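You operate a simulated robot arm through the tools that you are given. There is no shell and no other tool. Be economical: measure what you need, move in short steps, check, and stop when the job is done.

You run a simulated robot arm. Do the job below in one go: nothing can be reset, and whatever is moved stays where it is left.

## Task
Grease the throttle shaft's bearing from the brass cup and work the grease in.
Fine: screw the cup down till grease shows, then free the throttle clamp, move the lever down and up and clamp it at the top. Where these are worked on the way, their far stop is far enough and under half their travel is too little: throttle clamp.

It is judged by the outcome, as a careful person would: the job done as asked, and still so three seconds after it is handed in. It fails if anything else is knocked over, pushed out of place, dropped, spilled or broken.

## Robot
A 6-joint arm with a two-finger parallel gripper on a trunk, on a base that drives. Base frame: it is fixed to the floor where the robot stands at the start and does not move with it; the origin is under the middle of the robot, x ahead of it, y to its left, z up. Units: m, degrees, N and s.
With the tool pointing down near the work surface it reaches from about 0.3 to 0.8 m from the robot's upright axis, wherever it stands. Its first joint turns from -166.0 to 166.0 degrees. Places, roughly: adjuster lock [0.3, -0.5, 0.8]; barring knob [0.5, -0.5, 0.9]; brass cup [0.9, -0.3, 0.9]; breather [0, -1.2, 0.9]; clutch adjuster [0.2, -0.6, 0.8]; clutch arm [0.2, -0.8, 0.9]; decompression lever [0.7, -0.6, 1]; flange brake [-0.5, -1.2, 0.8]; mount lock [-0.4, -1.1, 0.8]; mount screw [-0.3, -1, 0.8]; range lever [0.1, -1.1, 1]; shift lever [0.2, -1, 1]; side plug [0, -0.9, 0.8]; take-off lever [-0.3, -1.2, 0.9]; throttle clamp [0.8, -0.4, 0.9]; throttle lever [0.6, -0.4, 1]. Payload 3.43 kg.
The TCP is the grasp point between the finger pads, 0.034 m short of the fingertips. In the tool frame z runs along the fingers and y along their closing line. Largest opening 0.128 m; finger width 0.024, thickness 0.012; the body of the gripper, 0.048 by 0.13 m, starts 0.096 m behind the TCP.
Orientation is told as [roll, pitch, yaw] about the base's x, y, z axes, in that order, counted from this pose: with the fingers straight down and closing along the base's y, the tool's x points along the base's -x, its y along +y and its z along -z.

## Interface
- The arm moves only by the tool play_rows. Its arguments are lists of equal length, an entry for each row: "delta_pos": the shift along the tool's x, y, z in cm, a list of three; "rot": the turn, a rotation vector about the tool's x, y, z in degrees, a list of three; "fingers": the finger opening in cm, from 0 to 12.8. In form: {"delta_pos": [[tx, ty, tz], ...], "rot": [[ax, ay, az], ...], "fingers": [fingers, ...]}. A call has 1 to 8 rows; each row is the pose to reach, as a shift and turn from the pose commanded when the call began, along the tool's axes at that moment. Rows are played at 5 a second. More than 0.05 m and 8.6 degrees between two rows, or a gripper value outside its range, and nothing of the call is played. A pose out of reach is approached as far as the arm can. The call stops where the force on the tool passes 90 N (or 10 N more than at its start, if that is more) or the arm is blocked; 0.2 s more then pass. Each finger travels about 0.045 m/s and halts on what it meets, pressing with about 37 N; the grip force reading is that of the motor and also rises with nothing between the fingers. The clock runs only during rows and for 0.2 s after the last one: add rows that repeat a pose to give the fingers time. The reply holds the time, the measured pose of the TCP, the force on the tool along the base axes, the opening and the grip force, in the units named above and with some noise, with the torque about the TCP (base axes, N m) and any sound that the robot's microphone picked up, and new pictures: "show" is both (left out), scene, wrist or none.
- Cameras (640 x 400 px; columns grow to the right, rows downward): "scene" is now at [-0.0011, 0.0902, 1.5229]; the picture's right is [-0.76, -0.65, 0.00], its down [-0.38, 0.44, -0.81] and it looks along [0.53, -0.62, -0.58] (base axes); focal length 247 px, centre (320, 200). "wrist" rides on the gripper at [0.076, -0.011, -0.16] in the tool frame; the picture's right is [0.15, 0.99, 0.00], its down [-0.88, 0.13, -0.46] and it looks along [-0.45, 0.07, 0.89] (tool axes); focal length 234 px, centre (320, 200). There is no depth. A picture from a camera that has moved, and an enlarged one, comes with that camera's place and axes in the base frame and with its lens.
- roll_base(legs): drives the robot by 1 to 6 legs, each [ahead, turn to the left] in m and degrees, along the robot's own axes; the way and the turn of a leg run together, so that a leg with both is an arc; at most 1.5 m and 180 degrees a leg. The arm and the cameras ride along, it lands a little off, and it stops where it bumps. It gives what a move gives, and a new picture of the scene camera.
- head_to(pan, tilt): turns the head with the scene camera to pan (to the left, within 155 degrees either way) and tilt (down, from -29 to 69), counted from straight ahead of the robot. It gives what a move gives, and a new picture of the scene camera.
- inspect(camera, box): a new picture of the part [left, top, right, bottom] of that camera's present view, enlarged. The clock stands still meanwhile.
- sign_off(): hands the job in; it is judged then, once.

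Work in short steps. Places have to be worked out from the pictures, the camera data and where the tool is seen: move nearer, look again, correct. Check each grasp and each placing, and mend what went wrong. You have 120 turns and 260 pictures in all, those below and enlarged ones among them. Open the gripper and draw the arm clear of the work before you hand the job in, unless the task says otherwise; then end with one line.

The tools are called as a command line: name --argument value ..., lists and objects as JSON in quotes. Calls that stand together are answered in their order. play_rows: Moves the arm, as the interface text tells. Its arguments: {"type":"object","properties":{"delta_pos":{"type":"array","items":{"type":"array","items":{"type":"number"}}},"rot":{"type":"array","items":{"type":"array","items":{"type":"number"}}},"fingers":{"type":"array","items":{"type":"number"}},"show":{"type":"string","enum":["both","scene","wrist","none"]}},"required":["delta_pos","rot","fingers"]} The other tools are called the same way: roll_base (legs) drives the base; head_to (pan, tilt) turns the head that bears the scene camera; inspect (camera, box) takes an enlarged picture of a part of a camera's view; sign_off () hands the job in.

At the start:

```text
clock: 0.0
tool_pos: [0.3442, -0.1595, 1.1948]
tool_rot: [0.1, 0.0, 0.1]
force: [0.7, 0.2, 0.0]
wrist_torque: [0.05, -0.01, -0.04]
gripper_width: 0.1282
grip_force: 0.1
robot x, y, heading: [-0.0005, -0.0009, -0.2]
head pan, tilt: [-49.7, 35.4]
```

scene: 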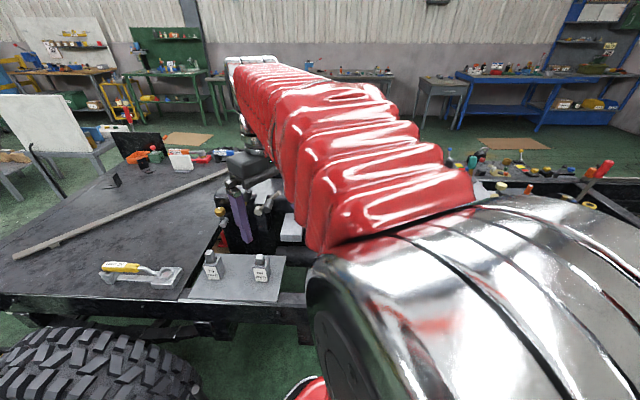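
wrist: 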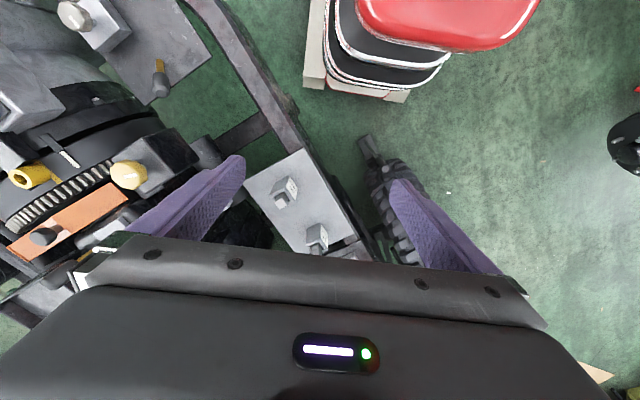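

The arm blocks part of the scene view. I turn the head towards the brass cup and the throttle parts.

head_to --pan -30 --tilt 36

inspect --camera "scene" --box '[200, 100, 480, 300]'

```text
clock: 0.8
tool_pos: [0.344, -0.1614, 1.1957]
tool_rot: [0.0, 0.0, 0.0]
force: [0.2, 0.4, 0.2]
wrist_torque: [-0.01, -0.01, 0.02]
gripper_width: 0.1283
grip_force: 0.1
robot x, y, heading: [-0.0004, -0.002, 0.1]
head pan, tilt: [-30.0, 36.0]
camera scene: at [0.0178, 0.1134, 1.522], right [-0.5, -0.87, 0.0], down [-0.51, 0.29, -0.81], along [0.7, -0.4, -0.59], focal length 247 px, centre (320, 200)
```

scene: 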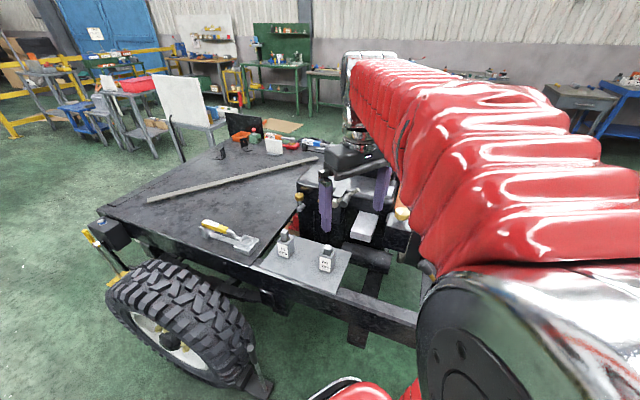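

```text
2.00 times, centred on (340, 200) of scene
camera zoom: at [0.0178, 0.1134, 1.522], right [-0.5, -0.87, 0.0], down [-0.51, 0.29, -0.81], along [0.7, -0.4, -0.59], focal length 494 px, centre (280, 200)
```

zoom: 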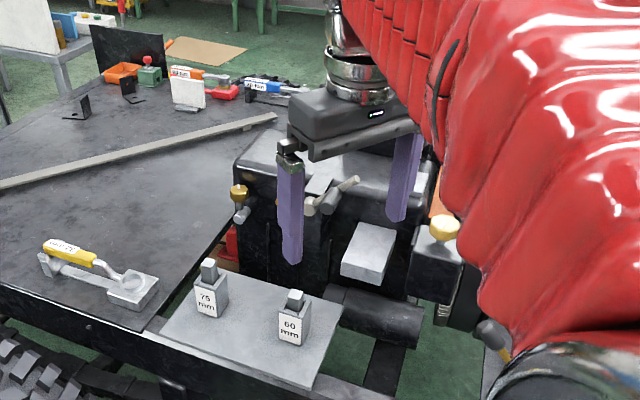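

The brass cup seems to be at about (0.83,-0.25,0.9), with the throttle parts behind the gripper. I swing the arm to the right, staying high, to clear the view.

play_rows --delta_pos '[[0, -4, -2], [0, -8, -4], [0, -12, -5], [0, -16, -5], [1, -20, -5], [2, -24, -5], [4, -28, -5], [6, -32, -5]]' --rot '[[0, 0, 0], [0, 0, 0], [0, 0, 0], [0, 0, 0], [0, 0, 0], [0, 0, 0], [0, 0, 0], [0, 0, 0]]' --fingers '[12.8, 12.8, 12.8, 12.8, 12.8, 12.8, 12.8, 12.8]'

inspect --camera "scene" --box '[260, 130, 420, 230]'

```text
clock: 2.6
tool_pos: [0.2823, -0.4794, 1.2464]
tool_rot: [0.0, 0.0, 0.0]
force: [0.0, 0.2, 0.6]
wrist_torque: [0.0, -0.01, 0.01]
gripper_width: 0.128
grip_force: 0.0
robot x, y, heading: [0.0009, -0.0002, -0.2]
head pan, tilt: [-30.0, 36.0]
camera scene: at [0.0179, 0.1134, 1.522], right [-0.5, -0.87, 0.0], down [-0.51, 0.29, -0.81], along [0.7, -0.4, -0.59], focal length 247 px, centre (320, 200)
camera wrist: at [0.2086, -0.4908, 1.4068], right [-0.15, 0.99, 0.0], down [0.88, 0.13, 0.46], along [0.45, 0.07, -0.89], focal length 234 px, centre (320, 200)
```

scene: 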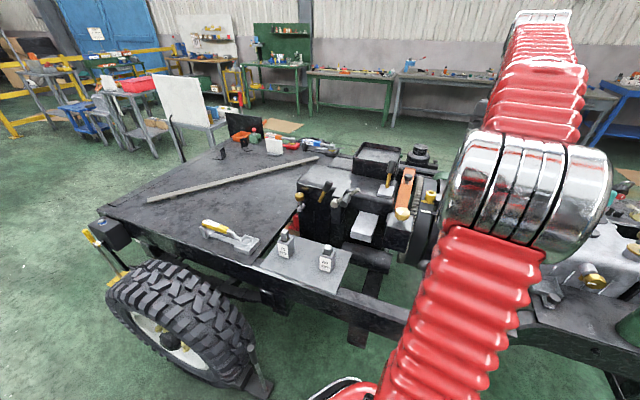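
wrist: 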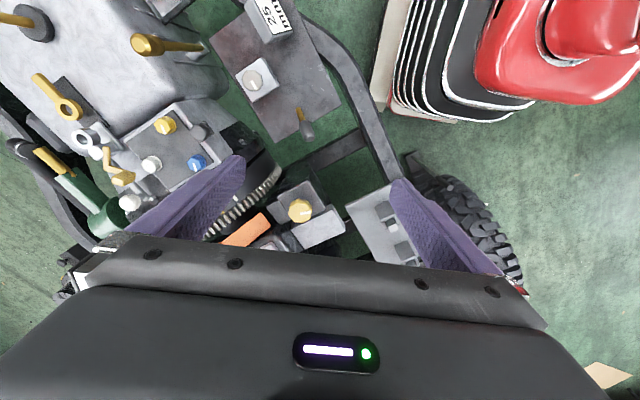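

```text
4.00 times, centred on (340, 180) of scene
camera zoom: at [0.0179, 0.1134, 1.522], right [-0.5, -0.87, 0.0], down [-0.51, 0.29, -0.81], along [0.7, -0.4, -0.59], focal length 988 px, centre (240, 280)
```

zoom: 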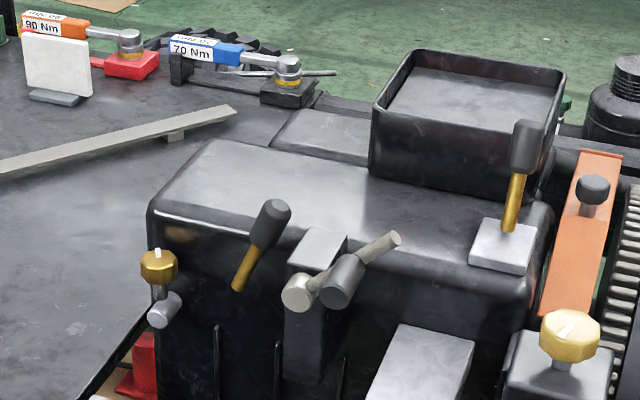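

The cup has a vertical axis, at zoom (158,265). The throttle parts are still ambiguous, so I bring the wrist camera above them for a closer look.

play_rows --delta_pos '[[-4, 1, 0], [-8, 2, 0], [-12, 3, 0], [-16, 4, 0], [-20, 5, 0], [-24, 7, 0], [-28, 10, 0]]' --rot '[[0, 0, 0], [0, 0, 0], [0, 0, 0], [0, 0, 0], [0, 0, 0], [0, 0, 0], [0, 0, 0]]' --fingers '[12.8, 12.8, 12.8, 12.8, 12.8, 12.8, 12.8]'

inspect --camera "wrist" --box '[160, 0, 480, 200]'

```text
clock: 4.2
tool_pos: [0.5561, -0.3738, 1.2355]
tool_rot: [-0.1, -0.2, 0.0]
force: [0.8, -0.1, 0.2]
wrist_torque: [0.06, -0.03, 0.04]
gripper_width: 0.1282
grip_force: 0.0
out of reach, approached as far as the arm can: row 6, 7
robot x, y, heading: [0.0001, -0.0017, -0.0]
head pan, tilt: [-30.0, 36.0]
camera scene: at [0.018, 0.1134, 1.522], right [-0.5, -0.87, 0.0], down [-0.51, 0.29, -0.81], along [0.7, -0.4, -0.59], focal length 247 px, centre (320, 200)
camera wrist: at [0.4799, -0.3843, 1.3954], right [-0.15, 0.99, 0.0], down [0.88, 0.13, 0.46], along [0.45, 0.06, -0.89], focal length 234 px, centre (320, 200)
```

scene: 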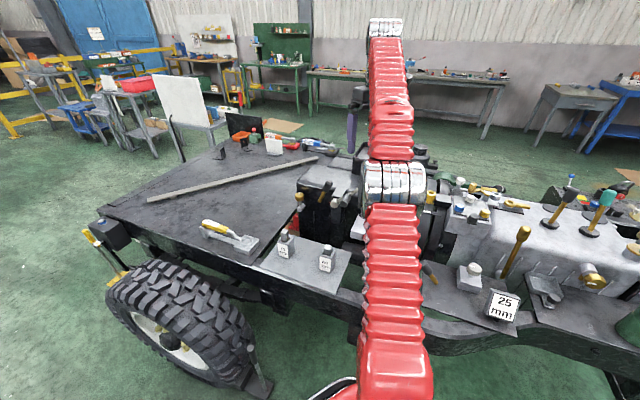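
wrist: 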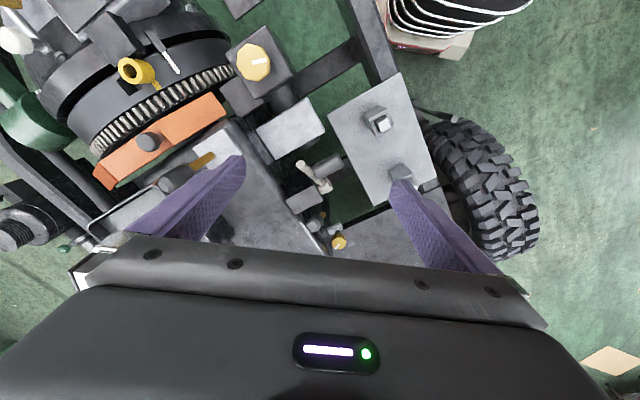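

```text
2.00 times, centred on (320, 100) of wrist
camera zoom: at [0.4799, -0.3843, 1.3954], right [-0.15, 0.99, 0.0], down [0.88, 0.13, 0.46], along [0.45, 0.06, -0.89], focal length 468 px, centre (320, 400)
```

zoom: 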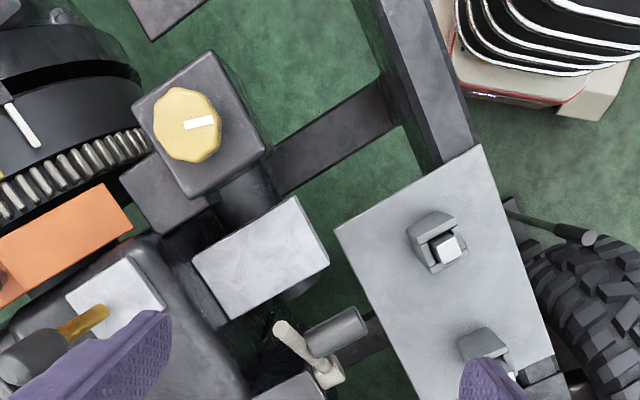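

The cup triangulates to about (0.872,-0.27,0.862), which is out of reach from here. The throttle lever grip is at about (0.627,-0.35,0.963), and the vehicle frame edge runs diagonally at about 41°. I retract the arm before driving to a spot facing that edge.

play_rows --delta_pos '[[4, 2, 0], [8, 5, 0], [12, 9, 0], [16, 13, 0], [20, 17, -1], [22, 20, -1]]' --rot '[[0, 0, 0], [0, 0, 0], [0, 0, 0], [0, 0, 0], [0, 0, 0], [0, 0, 0]]' --fingers '[12.8, 12.8, 12.8, 12.8, 12.8, 12.8]' --show "none"

roll_base --legs '[[0, 41], [0.2, 0], [0, -90]]'

```text
refused: row 3 steps farther than a row can; nothing moved
```

```text
clock: 6.3
tool_pos: [0.664, -0.1218, 1.2357]
tool_rot: [-0.3, -0.2, 23.6]
force: [0.2, -0.5, -0.2]
wrist_torque: [0.0, 0.0, 0.01]
gripper_width: 0.1281
grip_force: 0.0
robot x, y, heading: [0.0123, -0.0166, 23.3]
head pan, tilt: [-30.0, 36.0]
stopped in leg 1: the robot was blocked; the commanded pose is now the measured one
camera scene: at [-0.0178, 0.0942, 1.522], right [-0.12, -0.99, 0.0], down [-0.58, 0.07, -0.81], along [0.8, -0.09, -0.59], focal length 247 px, centre (320, 200)
```

scene: 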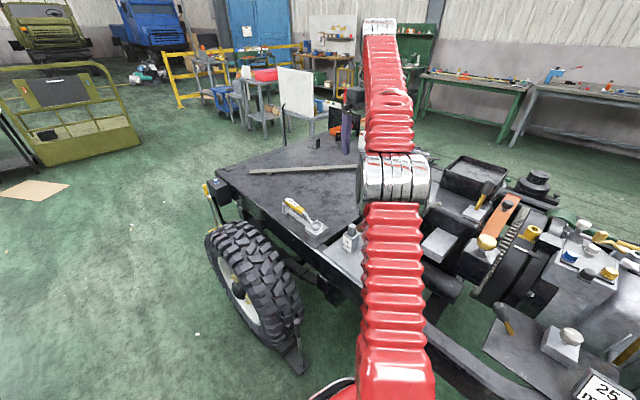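

The retract call was refused, and the turn was blocked at 23°. I look at the robot's right side to find what it touches.

head_to --pan -95 --tilt 60

```text
clock: 7.7
tool_pos: [0.662, -0.1211, 1.2349]
tool_rot: [-0.2, -0.2, 23.5]
force: [0.8, 0.1, 1.2]
wrist_torque: [0.04, 0.03, 0.02]
gripper_width: 0.128
grip_force: 0.0
robot x, y, heading: [0.0104, -0.0173, 23.3]
head pan, tilt: [-95.0, 60.0]
camera scene: at [-0.0837, 0.041, 1.4892], right [-0.95, -0.32, 0.0], down [-0.27, 0.82, -0.5], along [0.16, -0.47, -0.87], focal length 247 px, centre (320, 200)
```

scene: 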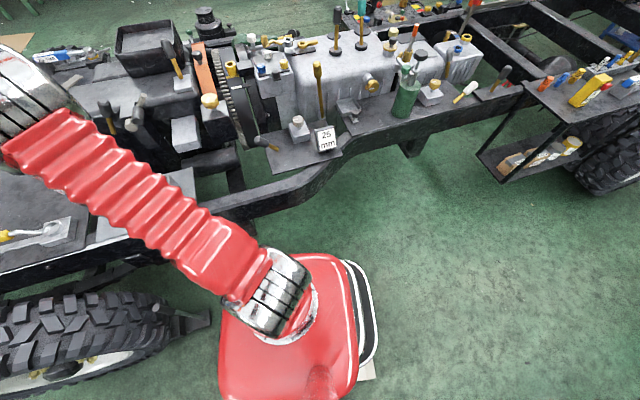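

I zoom in on where the base is close to the wheel bracket and the frame.

inspect --camera "scene" --box '[100, 200, 420, 400]'

head_to --pan -60 --tilt 69

```text
2.00 times, centred on (260, 300) of scene
camera zoom: at [-0.0837, 0.041, 1.4892], right [-0.95, -0.32, 0.0], down [-0.27, 0.82, -0.5], along [0.16, -0.47, -0.87], focal length 494 px, centre (440, 0)
```

zoom: 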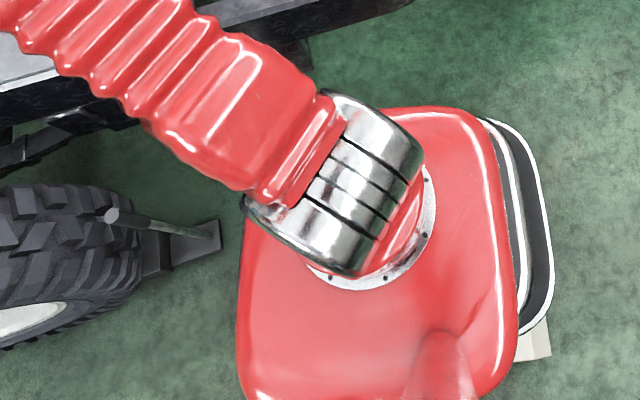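

```text
clock: 8.7
tool_pos: [0.6626, -0.1215, 1.2359]
tool_rot: [-0.2, -0.2, 23.4]
force: [0.7, 0.2, 0.4]
wrist_torque: [0.04, 0.01, -0.04]
gripper_width: 0.128
grip_force: 0.1
robot x, y, heading: [0.0093, -0.0185, 23.2]
head pan, tilt: [-60.0, 68.8]
camera scene: at [-0.0599, 0.0709, 1.4798], right [-0.6, -0.8, 0.0], down [-0.75, 0.56, -0.36], along [0.29, -0.22, -0.93], focal length 247 px, centre (320, 200)
```

scene: 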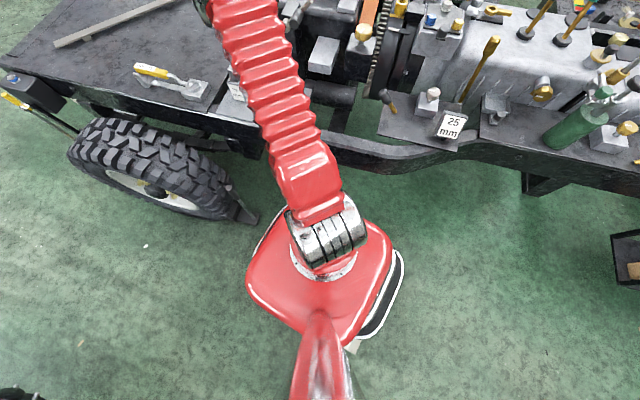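

Nothing obviously touches on this side, so I check behind and to the left of the robot.

head_to --pan 150 --tilt 55

head_to --pan 60 --tilt 60

```text
clock: 11.7
tool_pos: [0.6633, -0.1215, 1.2356]
tool_rot: [-0.3, -0.2, 23.5]
force: [0.0, -0.1, -0.7]
wrist_torque: [-0.01, 0.04, 0.0]
gripper_width: 0.1283
grip_force: 0.0
robot x, y, heading: [0.0106, -0.0153, 23.8]
head pan, tilt: [150.0, 55.0]
camera scene: at [-0.1764, 0.1125, 1.4953], right [0.12, 0.99, 0.0], down [0.81, -0.09, -0.57], along [-0.57, 0.07, -0.82], focal length 247 px, centre (320, 200)
```

scene: 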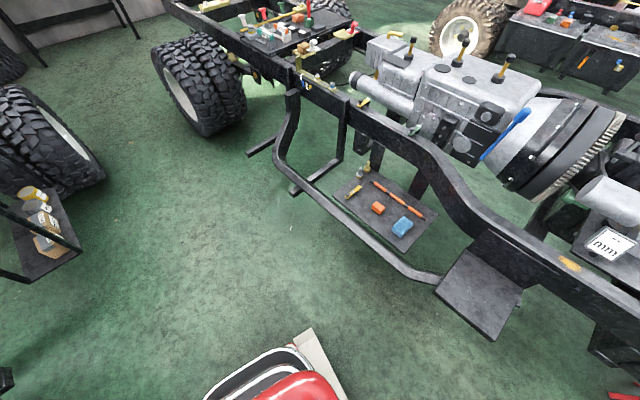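

```text
clock: 13.4
tool_pos: [0.6622, -0.1198, 1.2356]
tool_rot: [-0.2, -0.2, 23.5]
force: [-0.5, -1.1, 0.4]
wrist_torque: [-0.01, 0.02, -0.01]
gripper_width: 0.1279
grip_force: 0.0
robot x, y, heading: [0.0105, -0.0134, 23.3]
head pan, tilt: [60.0, 60.0]
camera scene: at [-0.0971, 0.1704, 1.4892], right [0.99, -0.11, 0.0], down [-0.1, -0.86, -0.5], along [0.06, 0.5, -0.87], focal length 247 px, centre (320, 200)
```

scene: 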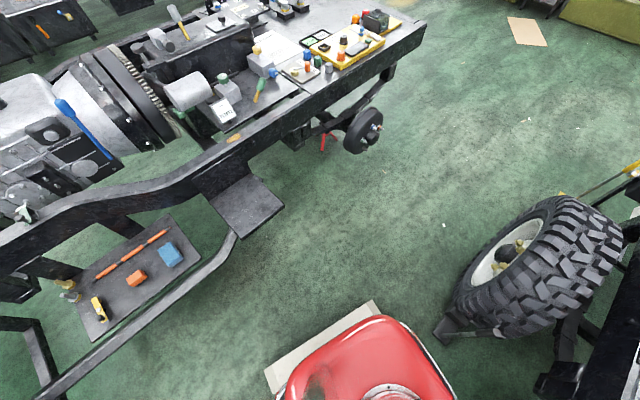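

Nothing is visibly in contact; perhaps the outstretched arm was the cause. I retract the arm first.

play_rows --delta_pos '[[4, 0, 0], [8, 0, 0], [12, 0, 0], [16, 0, 0], [20, 0, 0], [24, 0, 0], [27, 0, 0]]' --rot '[[0, 0, 0], [0, 0, 0], [0, 0, 0], [0, 0, 0], [0, 0, 0], [0, 0, 0], [0, 0, 0]]' --fingers '[12.8, 12.8, 12.8, 12.8, 12.8, 12.8, 12.8]' --show "wrist"

```text
clock: 15.0
tool_pos: [0.4137, -0.2275, 1.2336]
tool_rot: [-0.3, -0.2, 23.6]
force: [1.0, 0.0, 0.1]
wrist_torque: [0.01, 0.02, 0.02]
gripper_width: 0.128
grip_force: 0.0
robot x, y, heading: [0.0091, -0.0125, 23.7]
head pan, tilt: [60.0, 60.0]
camera wrist: at [0.3503, -0.2681, 1.3932], right [-0.53, 0.85, 0.0], down [0.75, 0.47, 0.46], along [0.39, 0.24, -0.89], focal length 234 px, centre (320, 200)
```

wrist: 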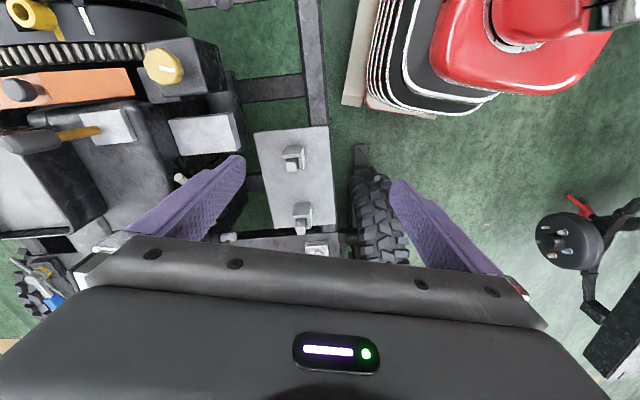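

With the arm retracted, I turn right to face the frame, at about -49°.

roll_base --legs '[[0, -72]]'

```text
clock: 19.9
tool_pos: [-0.0614, -0.4693, 1.2343]
tool_rot: [-0.2, -0.3, -48.2]
force: [-0.1, 0.2, 0.7]
wrist_torque: [0.0, 0.02, -0.02]
gripper_width: 0.1282
grip_force: 0.1
robot x, y, heading: [0.0295, 0.0011, -48.3]
head pan, tilt: [60.0, 60.0]
camera scene: at [0.1779, 0.1644, 1.4892], right [0.21, -0.98, 0.0], down [-0.85, -0.18, -0.5], along [0.49, 0.1, -0.87], focal length 247 px, centre (320, 200)
```

scene: 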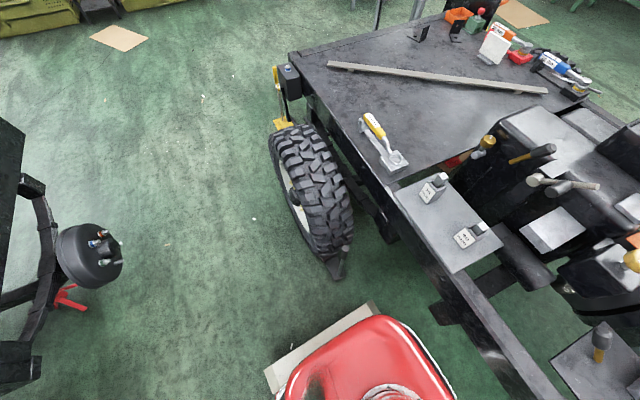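

The view is now clear of the arm. I enlarge the work area.

inspect --camera "scene" --box '[420, 110, 640, 250]'

head_to --pan 25 --tilt 40

inspect --camera "scene" --box '[260, 130, 420, 230]'

```text
2.86 times, centred on (530, 180) of scene
camera zoom: at [0.1779, 0.1644, 1.4892], right [0.21, -0.98, 0.0], down [-0.85, -0.18, -0.5], along [0.49, 0.1, -0.87], focal length 706 px, centre (-280, 257)
```

zoom: 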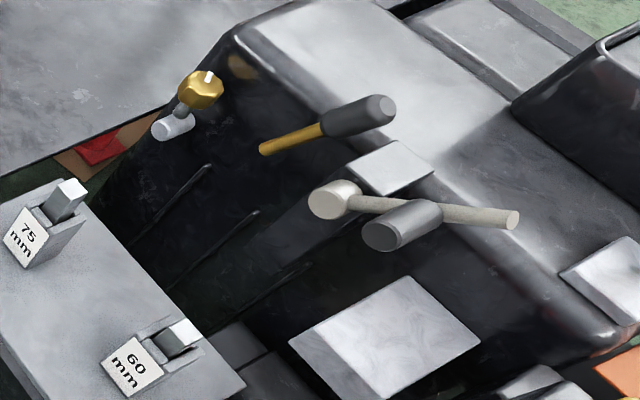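

```text
clock: 20.9
tool_pos: [-0.0617, -0.4682, 1.2337]
tool_rot: [-0.4, -0.2, -48.3]
force: [0.0, 0.0, -0.5]
wrist_torque: [0.03, 0.0, -0.02]
gripper_width: 0.1279
grip_force: 0.1
robot x, y, heading: [0.0343, 0.0016, -48.2]
head pan, tilt: [25.0, 40.0]
camera scene: at [0.1909, 0.1173, 1.5159], right [-0.39, -0.92, 0.0], down [-0.59, 0.25, -0.77], along [0.7, -0.3, -0.64], focal length 247 px, centre (320, 200)
```

scene: 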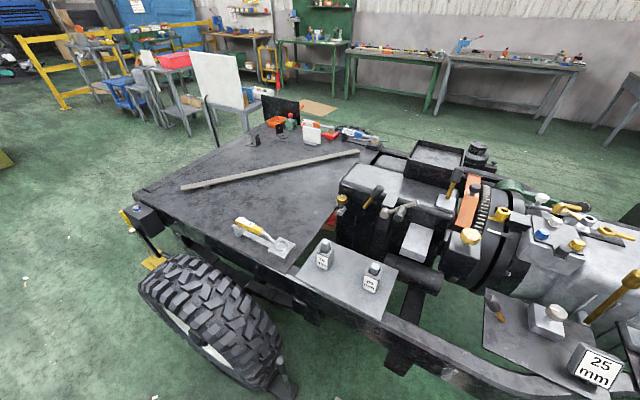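

```text
4.00 times, centred on (340, 180) of scene
camera zoom: at [0.1909, 0.1173, 1.5159], right [-0.39, -0.92, 0.0], down [-0.59, 0.25, -0.77], along [0.7, -0.3, -0.64], focal length 988 px, centre (240, 280)
```

zoom: 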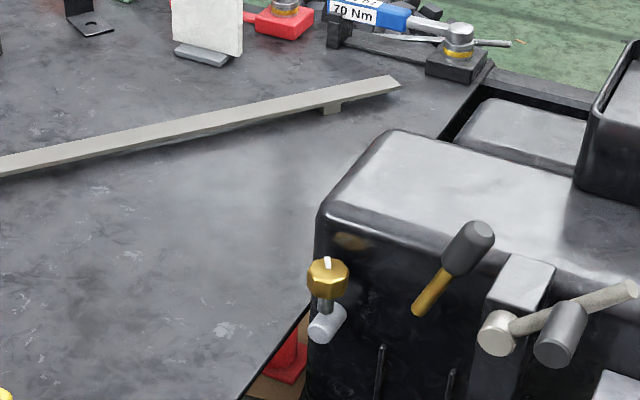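

The layout in base coordinates now looks like this:
- **Throttle lever:** hub at about (0.69,-0.345,0.916), arm rising to about (0.63,-0.41,0.99), with the grip sticking out towards me.
- **Clamp:** pivot at about (0.80,-0.34,0.85), dark grip at about (0.764,-0.37,0.968).
- **Cup:** about (0.87,-0.27,0.86).

I edge closer to get reach.

roll_base --legs '[[0, 20], [0.15, 0]]'

```text
clock: 24.0
tool_pos: [0.2375, -0.5424, 1.234]
tool_rot: [-0.2, -0.1, -28.2]
force: [0.0, 0.3, 0.5]
wrist_torque: [-0.05, -0.01, 0.0]
gripper_width: 0.1283
grip_force: 0.1
robot x, y, heading: [0.1659, -0.0704, -28.2]
head pan, tilt: [25.0, 40.0]
camera scene: at [0.2733, 0.0936, 1.5159], right [-0.05, -1.0, 0.0], down [-0.64, 0.03, -0.77], along [0.77, -0.04, -0.64], focal length 247 px, centre (320, 200)
```

scene: 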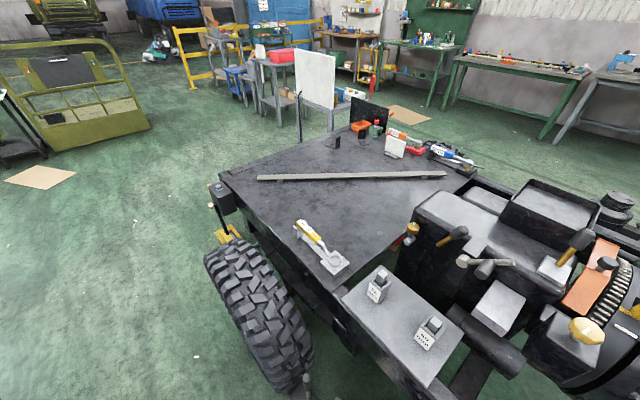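

It drove cleanly, and the cup is now about 0.73 m away. I aim the head at the work and zoom in.

head_to --pan -8 --tilt 43

inspect --camera "scene" --box '[256, 160, 384, 240]'

```text
clock: 24.9
tool_pos: [0.237, -0.5421, 1.234]
tool_rot: [-0.1, -0.3, -28.2]
force: [-0.5, 0.1, 0.3]
wrist_torque: [-0.02, -0.01, 0.02]
gripper_width: 0.128
grip_force: 0.1
robot x, y, heading: [0.1692, -0.0705, -27.7]
head pan, tilt: [-8.0, 43.0]
camera scene: at [0.2557, 0.0493, 1.5115], right [-0.58, -0.81, 0.0], down [-0.55, 0.4, -0.73], along [0.59, -0.43, -0.68], focal length 247 px, centre (320, 200)
```

scene: 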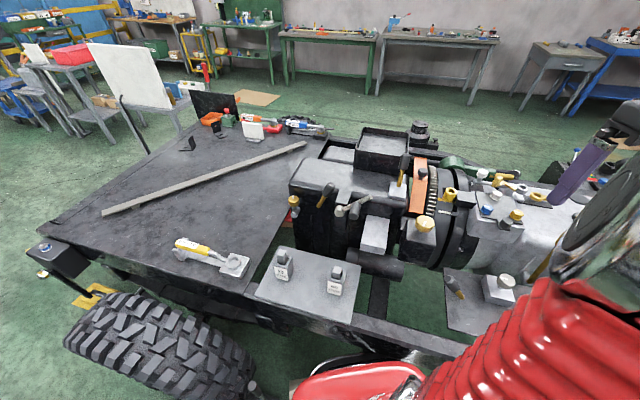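

```text
5.00 times, centred on (320, 200) of scene
camera zoom: at [0.2557, 0.0493, 1.5115], right [-0.58, -0.81, 0.0], down [-0.55, 0.4, -0.73], along [0.59, -0.43, -0.68], focal length 1236 px, centre (320, 200)
```

zoom: 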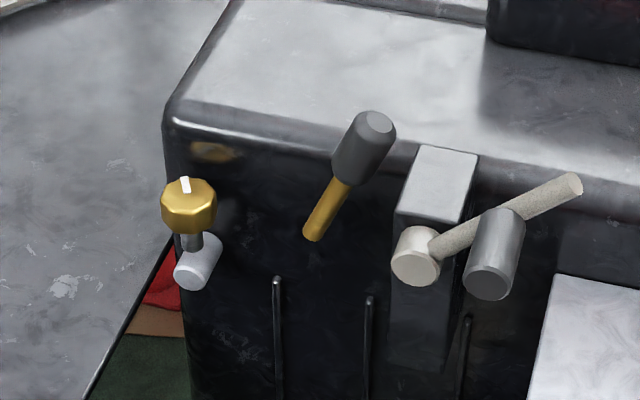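

This view is clear:
- **Cup:** about (0.872,-0.27,0.864), about 42 mm across, standing just off the block wall.
- **Wall:** its plane faces heading -49°.
- **Grip:** the fingers should close along the wall, which means yaw about -49.

I move the tool over in two calls, staying high.

play_rows --delta_pos '[[-2.7, 3.4, 0], [-5.4, 6.8, 0.5], [-8.1, 10.2, 1], [-10.8, 13.6, 1.5], [-13.5, 17, 2], [-16.2, 20.4, 2.5], [-18.9, 23.8, 3], [-21.6, 27, 3.5]]' --rot '[[0, 0, 2.6], [0, 0, 5.2], [0, 0, 7.8], [0, 0, 10.4], [0, 0, 13], [0, 0, 15.6], [0, 0, 18.2], [0, 0, 20.5]]' --fingers '[12.8, 11, 10, 9, 8, 8, 8, 8]' --show "wrist"

```text
clock: 26.8
tool_pos: [0.5555, -0.407, 1.1979]
tool_rot: [0.0, -0.3, -48.7]
force: [-0.2, 0.3, 0.8]
wrist_torque: [-0.03, -0.03, -0.02]
gripper_width: 0.0802
grip_force: 0.1
robot x, y, heading: [0.166, -0.0684, -27.6]
head pan, tilt: [-8.0, 43.0]
camera wrist: at [0.4979, -0.3574, 1.3572], right [0.65, 0.76, 0.0], down [0.68, -0.57, 0.46], along [0.35, -0.3, -0.89], focal length 234 px, centre (320, 200)
```

wrist: 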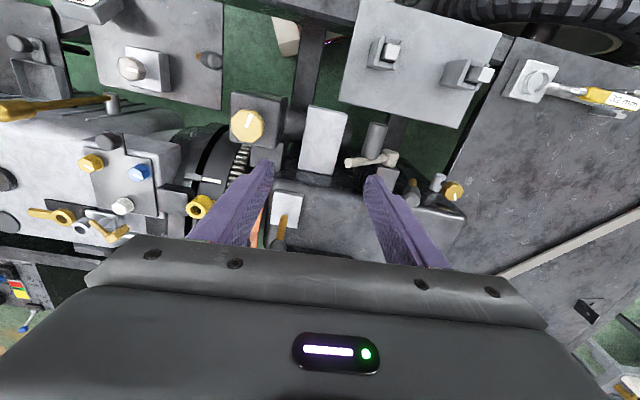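

The wrist view confirms the cup at about (0.875,-0.272). I move above it, still high.

play_rows --delta_pos '[[-1.5, 4.6, 1], [-3, 9.2, 2], [-4.5, 13.8, 3], [-6, 18.4, 4], [-7.5, 23, 5], [-9, 27.6, 6], [-10.7, 32.4, 7], [-10.7, 32.4, 10]]' --rot '[[0, 0, 0], [0, 0, 0], [0, 0, 0], [0, 0, 0], [0, 0, 0], [0, 0, 0], [0, 0, 0], [0, 0, 0]]' --fingers '[8, 8, 8, 8, 8, 8, 8, 8]'

inspect --camera "wrist" --box '[160, 100, 480, 300]'

```text
refused: row 7 steps farther than a row can; nothing moved
```

```text
2.00 times, centred on (320, 200) of wrist
camera zoom: at [0.4979, -0.3574, 1.3572], right [0.65, 0.76, 0.0], down [0.68, -0.57, 0.46], along [0.35, -0.3, -0.89], focal length 468 px, centre (320, 200)
```

zoom: 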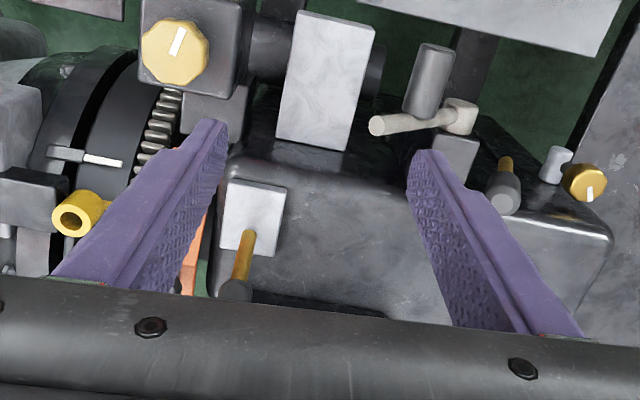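

One step was too long, so I repeat the move with smaller steps.

play_rows --delta_pos '[[-1.4, 4.3, 0.8], [-2.8, 8.6, 1.6], [-4.2, 12.9, 2.4], [-5.6, 17.2, 3.2], [-7, 21.5, 4], [-8.4, 25.8, 5], [-9.7, 29.8, 6], [-10.6, 32.5, 8]]' --rot '[[0, 0, 0], [0, 0, 0], [0, 0, 0], [0, 0, 0], [0, 0, 0], [0, 0, 0], [0, 0, 0], [0, 0, 0]]' --fingers '[8, 8, 8, 8, 8, 8, 8, 8]'

inspect --camera "wrist" --box '[240, 100, 400, 200]'

```text
clock: 28.6
tool_pos: [0.8708, -0.2693, 1.1197]
tool_rot: [-0.1, -0.3, -48.6]
force: [-0.6, -0.5, 0.6]
wrist_torque: [-0.01, -0.04, 0.01]
gripper_width: 0.08
grip_force: 0.1
robot x, y, heading: [0.1634, -0.0704, -27.7]
head pan, tilt: [-8.0, 43.0]
camera scene: at [0.2559, 0.0492, 1.5115], right [-0.58, -0.81, 0.0], down [-0.55, 0.4, -0.73], along [0.59, -0.43, -0.68], focal length 247 px, centre (320, 200)
camera wrist: at [0.8131, -0.2201, 1.2792], right [0.65, 0.76, 0.0], down [0.68, -0.57, 0.46], along [0.35, -0.3, -0.89], focal length 234 px, centre (320, 200)
```

scene: 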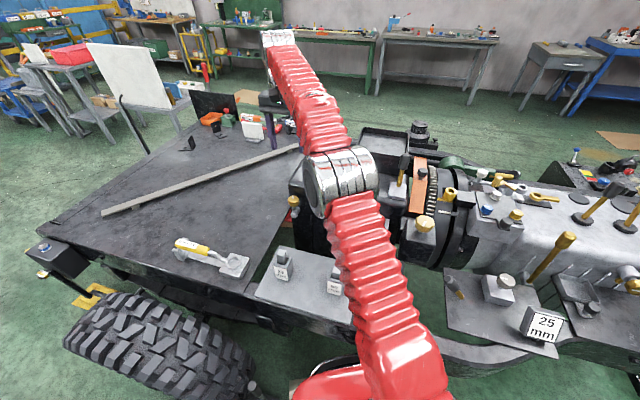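
wrist: 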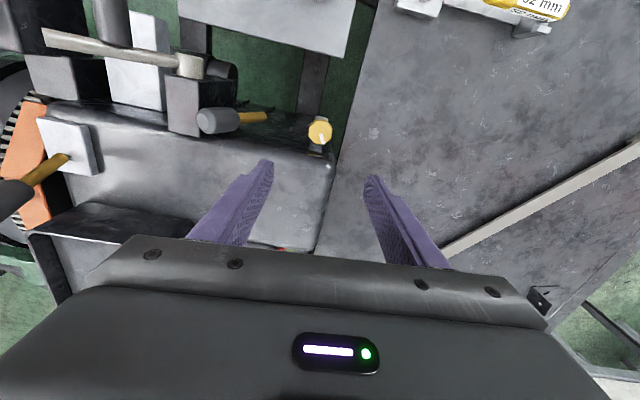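

```text
4.00 times, centred on (320, 150) of wrist
camera zoom: at [0.8131, -0.2201, 1.2792], right [0.65, 0.76, 0.0], down [0.68, -0.57, 0.46], along [0.35, -0.3, -0.89], focal length 937 px, centre (320, 400)
```

zoom: 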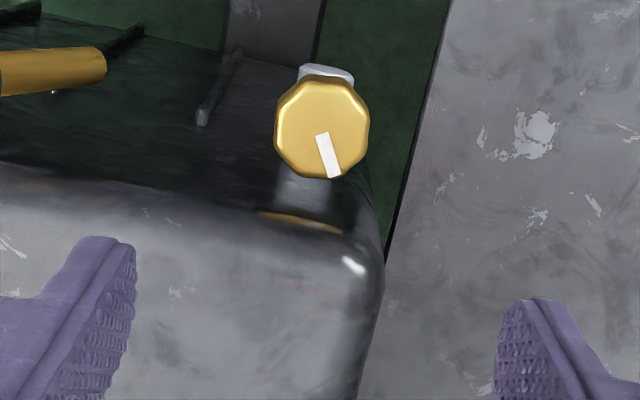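

The cup top is at about (0.874,-0.273), and the TCP needs 5 mm more towards the wall. I narrow the fingers to 6 cm and descend to just above the cup.

play_rows --delta_pos '[[-0.3, 0, 2], [-0.5, 0, 6], [-0.5, 0, 10], [-0.5, 0, 14], [-0.5, 0, 18], [-0.5, 0, 20]]' --rot '[[0, 0, 0], [0, 0, 0], [0, 0, 0], [0, 0, 0], [0, 0, 0], [0, 0, 0]]' --fingers '[6, 6, 6, 6, 6, 6]' --show "wrist"

inspect --camera "wrist" --box '[220, 100, 420, 225]'

inspect --camera "scene" --box '[256, 160, 352, 220]'

```text
clock: 29.9
tool_pos: [0.8752, -0.2765, 0.9197]
tool_rot: [0.0, -0.3, -48.7]
force: [-0.4, 0.1, 0.1]
wrist_torque: [0.02, 0.0, -0.02]
gripper_width: 0.06
grip_force: 0.0
robot x, y, heading: [0.1648, -0.0742, -27.8]
head pan, tilt: [-8.0, 43.0]
camera wrist: at [0.8173, -0.2274, 1.0791], right [0.65, 0.76, 0.0], down [0.68, -0.57, 0.46], along [0.35, -0.3, -0.89], focal length 234 px, centre (320, 200)
```

wrist: 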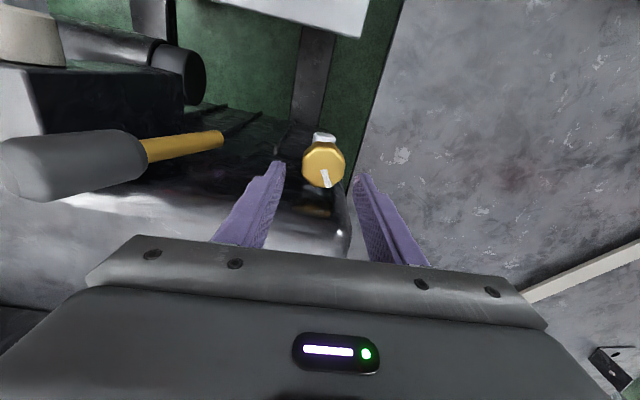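

```text
3.20 times, centred on (320, 162) of wrist
camera zoom: at [0.8173, -0.2274, 1.0791], right [0.65, 0.76, 0.0], down [0.68, -0.57, 0.46], along [0.35, -0.3, -0.89], focal length 749 px, centre (320, 320)
```

zoom: 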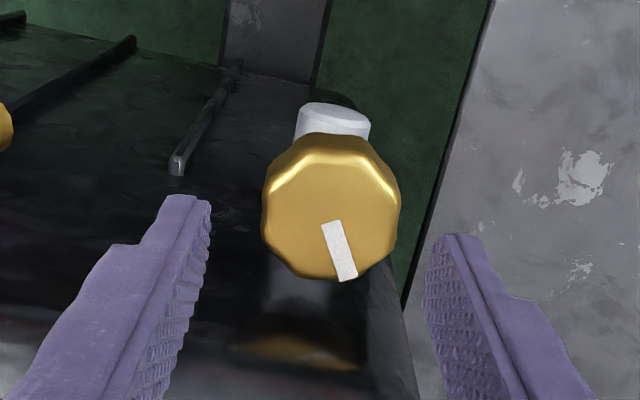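

```text
6.67 times, centred on (304, 190) of scene
camera zoom: at [0.2561, 0.0491, 1.5115], right [-0.58, -0.81, 0.0], down [-0.55, 0.4, -0.73], along [0.59, -0.43, -0.68], focal length 1647 px, centre (427, 267)
```

zoom: 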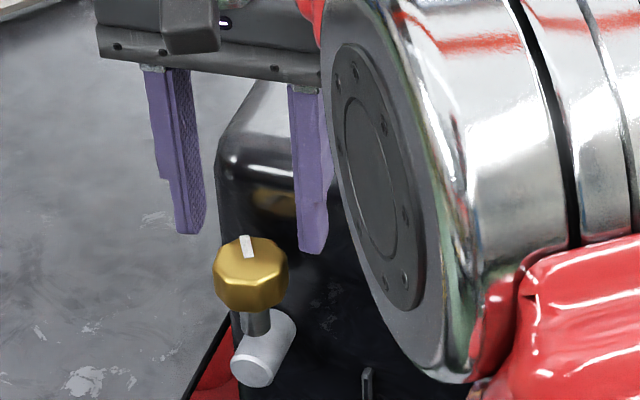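

Both views put the cup about 7 mm nearer the robot than the TCP. I correct that, descend 4 cm and close.

play_rows --delta_pos '[[0.7, 0, 0], [0.7, 0, 2], [0.7, 0, 4.1], [0.7, 0, 4.1], [0.7, 0, 4.1], [0.7, 0, 4.1]]' --rot '[[0, 0, 0], [0, 0, 0], [0, 0, 0], [0, 0, 0], [0, 0, 0], [0, 0, 0]]' --fingers '[6, 6, 6, 3.5, 3.5, 3.5]' --show "wrist"

inspect --camera "scene" --box '[256, 160, 352, 220]'

```text
clock: 31.4
tool_pos: [0.8704, -0.2714, 0.8781]
tool_rot: [-0.1, -0.2, -48.7]
force: [13.6, 11.3, -4.2]
wrist_torque: [0.1, -0.37, 0.1]
gripper_width: 0.0452
grip_force: 9.0
robot x, y, heading: [0.1645, -0.0712, -27.9]
head pan, tilt: [-8.0, 43.0]
camera wrist: at [0.8134, -0.222, 1.0381], right [0.65, 0.76, 0.0], down [0.68, -0.57, 0.46], along [0.35, -0.3, -0.89], focal length 234 px, centre (320, 200)
```

wrist: 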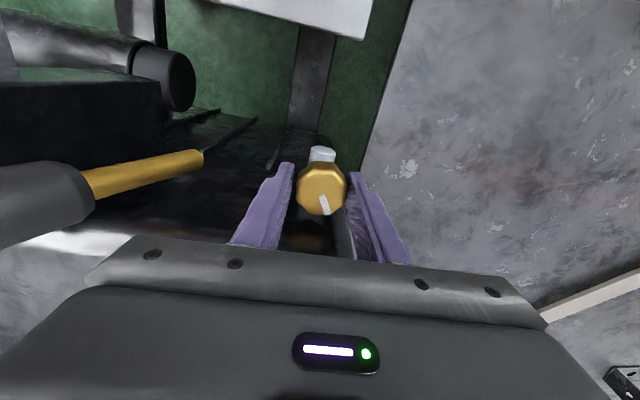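

```text
6.67 times, centred on (304, 190) of scene
camera zoom: at [0.2567, 0.0492, 1.5115], right [-0.58, -0.81, 0.0], down [-0.55, 0.4, -0.73], along [0.59, -0.43, -0.68], focal length 1647 px, centre (427, 267)
```

zoom: 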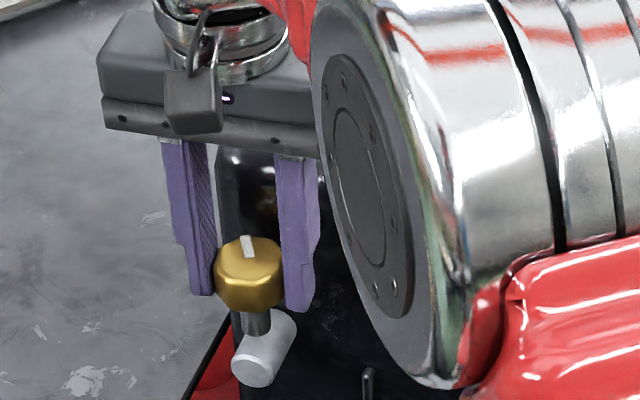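

The +s finger touched first, so I shift 2 mm that way and finish closing.

play_rows --delta_pos '[[0, 0.2, 0], [0, 0.2, 0], [0, 0.2, 0]]' --rot '[[0, 0, 0], [0, 0, 0], [0, 0, 0]]' --fingers '[3.5, 3.5, 3.5]' --show "none"

```text
clock: 32.1
tool_pos: [0.8727, -0.2714, 0.8783]
tool_rot: [-0.1, -0.3, -48.5]
force: [9.3, 11.5, -2.7]
wrist_torque: [0.38, -0.08, 0.12]
gripper_width: 0.0432
grip_force: 7.0
robot x, y, heading: [0.1674, -0.0723, -27.7]
head pan, tilt: [-8.0, 43.0]
```

The force still points to +s, so I shift a little more.

play_rows --delta_pos '[[0, 0.2, 0], [0, 0.2, 0], [0, 0.2, 0], [0, 0.2, 0]]' --rot '[[0, 0, 0], [0, 0, 0], [0, 0, 0], [0, 0, 0]]' --fingers '[2.5, 2.5, 2.5, 2.5]' --show "wrist"

inspect --camera "wrist" --box '[240, 110, 400, 210]'

```text
clock: 33.1
tool_pos: [0.8727, -0.2713, 0.8794]
tool_rot: [-0.4, -0.3, -48.8]
force: [1.8, 1.3, 0.2]
wrist_torque: [0.0, -0.11, 0.02]
gripper_width: 0.0417
grip_force: 44.7
robot x, y, heading: [0.1613, -0.0694, -27.8]
head pan, tilt: [-8.0, 43.0]
camera wrist: at [0.8153, -0.2209, 1.0383], right [0.65, 0.76, 0.0], down [0.68, -0.57, 0.46], along [0.35, -0.3, -0.89], focal length 234 px, centre (320, 200)
```

wrist: 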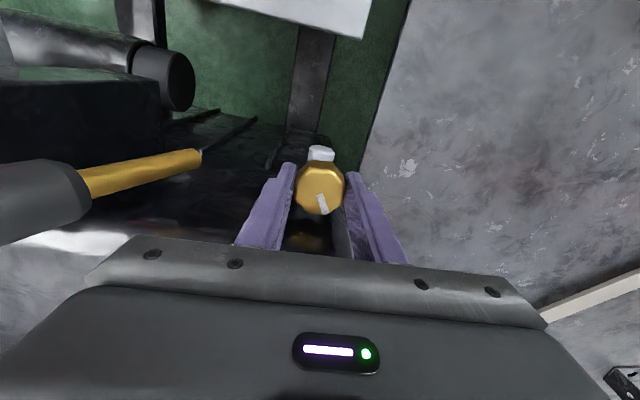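

```text
4.00 times, centred on (320, 160) of wrist
camera zoom: at [0.8153, -0.2209, 1.0383], right [0.65, 0.76, 0.0], down [0.68, -0.57, 0.46], along [0.35, -0.3, -0.89], focal length 937 px, centre (320, 360)
```

zoom: 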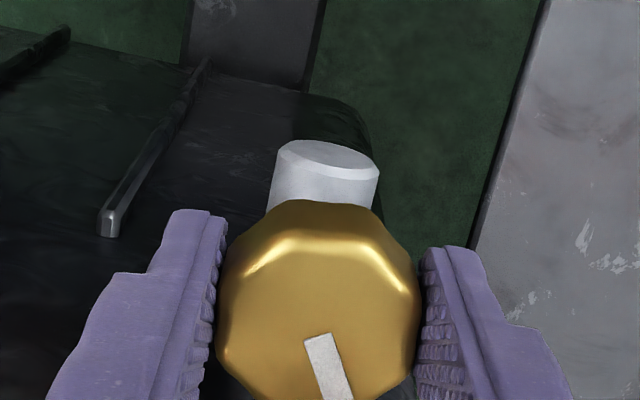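

The cup is firmly gripped: 41.7 mm, 45 N, balanced force. Now I turn it clockwise (+z) by 32°.

play_rows --delta_pos '[[0, 0, 0], [0, 0, 0], [0, 0, 0], [0, 0, 0], [0, 0, 0]]' --rot '[[0, 0, 7], [0, 0, 14], [0, 0, 21], [0, 0, 28], [0, 0, 34]]' --fingers '[2.5, 2.5, 2.5, 2.5, 2.5]' --show "wrist"

inspect --camera "scene" --box '[256, 160, 352, 220]'

```text
clock: 34.4
tool_pos: [0.8742, -0.2691, 0.8779]
tool_rot: [0.2, -0.4, -82.7]
force: [27.7, -2.0, -4.7]
wrist_torque: [-0.82, -0.22, 0.15]
gripper_width: 0.0416
grip_force: 44.8
robot x, y, heading: [0.1642, -0.0676, -27.6]
head pan, tilt: [-8.0, 43.0]
camera wrist: at [0.8541, -0.1957, 1.0381], right [0.96, 0.27, 0.0], down [0.24, -0.85, 0.46], along [0.13, -0.44, -0.89], focal length 234 px, centre (320, 200)
```

wrist: 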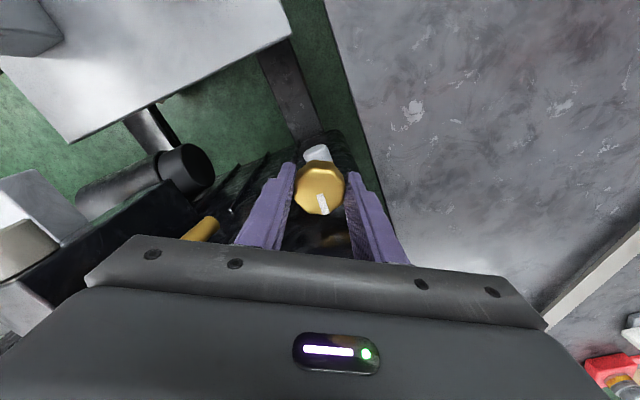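

```text
6.67 times, centred on (304, 190) of scene
camera zoom: at [0.2574, 0.0488, 1.5115], right [-0.59, -0.81, 0.0], down [-0.55, 0.4, -0.73], along [0.59, -0.43, -0.68], focal length 1647 px, centre (427, 267)
```

zoom: 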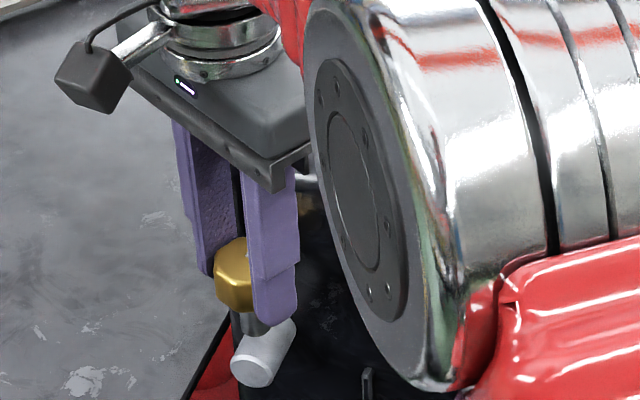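

The cup's mark kept its place in the wrist view, so the cup is turning with the gripper. I add a 3 mm centring shift and turn further.

play_rows --delta_pos '[[0, 0.3, 0], [0, 0.3, 0], [0, 0.3, 0], [0, 0.3, 0]]' --rot '[[0, 0, 0], [0, 0, 7], [0, 0, 14], [0, 0, 21]]' --fingers '[2.5, 2.5, 2.5, 2.5]' --show "none"

inspect --camera "scene" --box '[256, 160, 352, 220]'

```text
clock: 35.4
tool_pos: [0.8777, -0.264, 0.8788]
tool_rot: [0.3, 0.0, -103.5]
force: [26.4, 41.8, 2.4]
wrist_torque: [-1.93, -0.31, 1.73]
gripper_width: 0.0407
grip_force: 46.1
robot x, y, heading: [0.166, -0.0697, -27.7]
head pan, tilt: [-8.0, 43.0]
```

```text
6.67 times, centred on (304, 190) of scene
camera zoom: at [0.2567, 0.0501, 1.5114], right [-0.58, -0.81, 0.0], down [-0.55, 0.4, -0.73], along [0.59, -0.43, -0.68], focal length 1647 px, centre (427, 267)
```

zoom: 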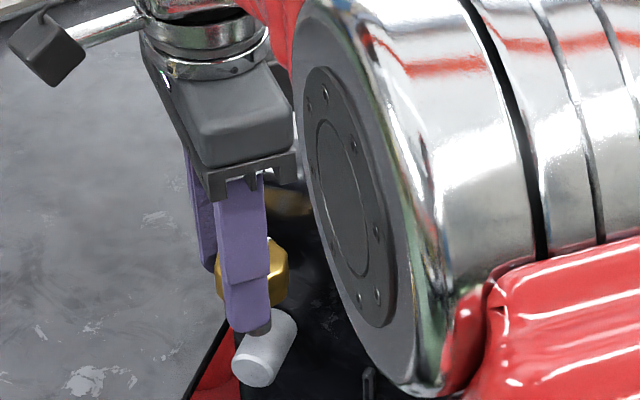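

At yaw -103 a finger presses on the block's edge (about 50 N), so strokes must end near -85. I open, turn back to about -40 and re-centre.

play_rows --delta_pos '[[0, 0, 0], [0, 0, 0], [-0.1, 0, 0], [-0.2, 0, 0], [-0.3, 0, 0], [-0.4, 0, 0], [-0.4, 0, 0], [-0.4, 0, 0]]' --rot '[[0, 0, -4], [0, 0, -12], [0, 0, -20], [0, 0, -28], [0, 0, -36], [0, 0, -44], [0, 0, -52], [0, 0, -58]]' --fingers '[5.4, 5.6, 5.6, 5.6, 5.6, 5.6, 5.6, 5.6]' --show "wrist"

inspect --camera "wrist" --box '[240, 110, 400, 210]'

inspect --camera "scene" --box '[256, 160, 352, 220]'

```text
clock: 37.1
tool_pos: [0.8739, -0.2734, 0.8781]
tool_rot: [-0.1, -0.3, -45.6]
force: [-0.2, 0.0, 0.5]
wrist_torque: [0.0, 0.0, -0.02]
gripper_width: 0.0561
grip_force: 0.0
robot x, y, heading: [0.1665, -0.0697, -27.8]
head pan, tilt: [-8.0, 43.0]
camera wrist: at [0.8141, -0.2267, 1.038], right [0.6, 0.8, 0.0], down [0.71, -0.54, 0.46], along [0.36, -0.28, -0.89], focal length 234 px, centre (320, 200)
```

wrist: 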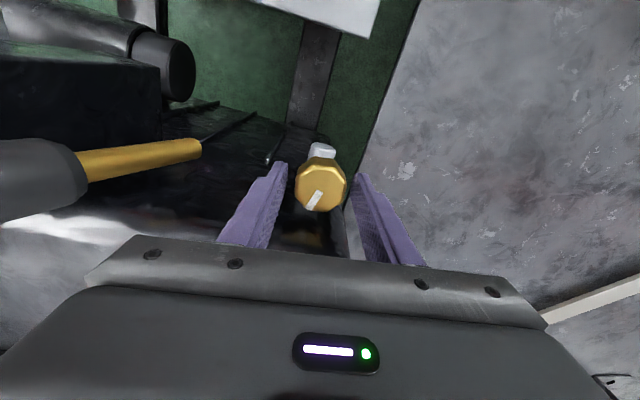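

```text
4.00 times, centred on (320, 160) of wrist
camera zoom: at [0.8141, -0.2267, 1.038], right [0.6, 0.8, 0.0], down [0.71, -0.54, 0.46], along [0.36, -0.28, -0.89], focal length 937 px, centre (320, 360)
```

zoom: 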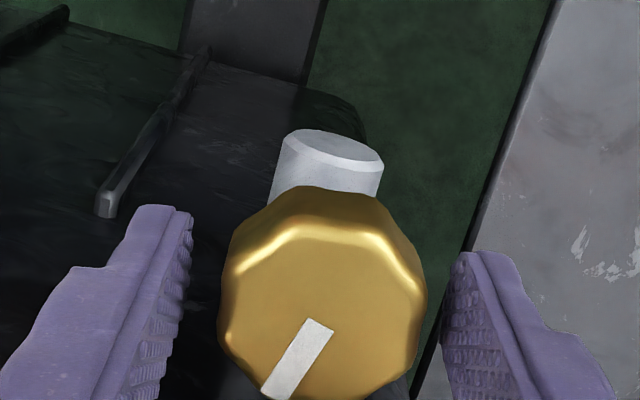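

```text
6.67 times, centred on (304, 190) of scene
camera zoom: at [0.2562, 0.0491, 1.5115], right [-0.58, -0.81, 0.0], down [-0.55, 0.4, -0.73], along [0.59, -0.43, -0.68], focal length 1647 px, centre (427, 267)
```

zoom: 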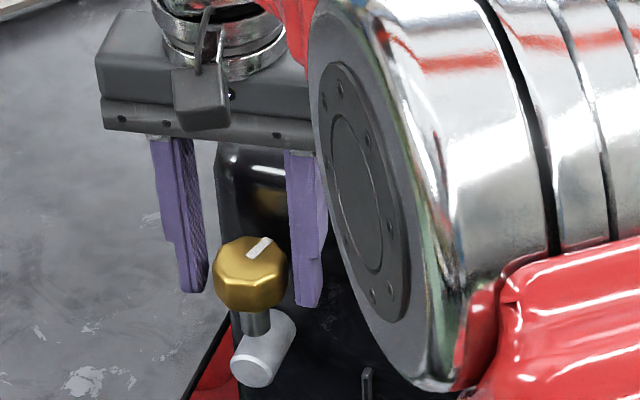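

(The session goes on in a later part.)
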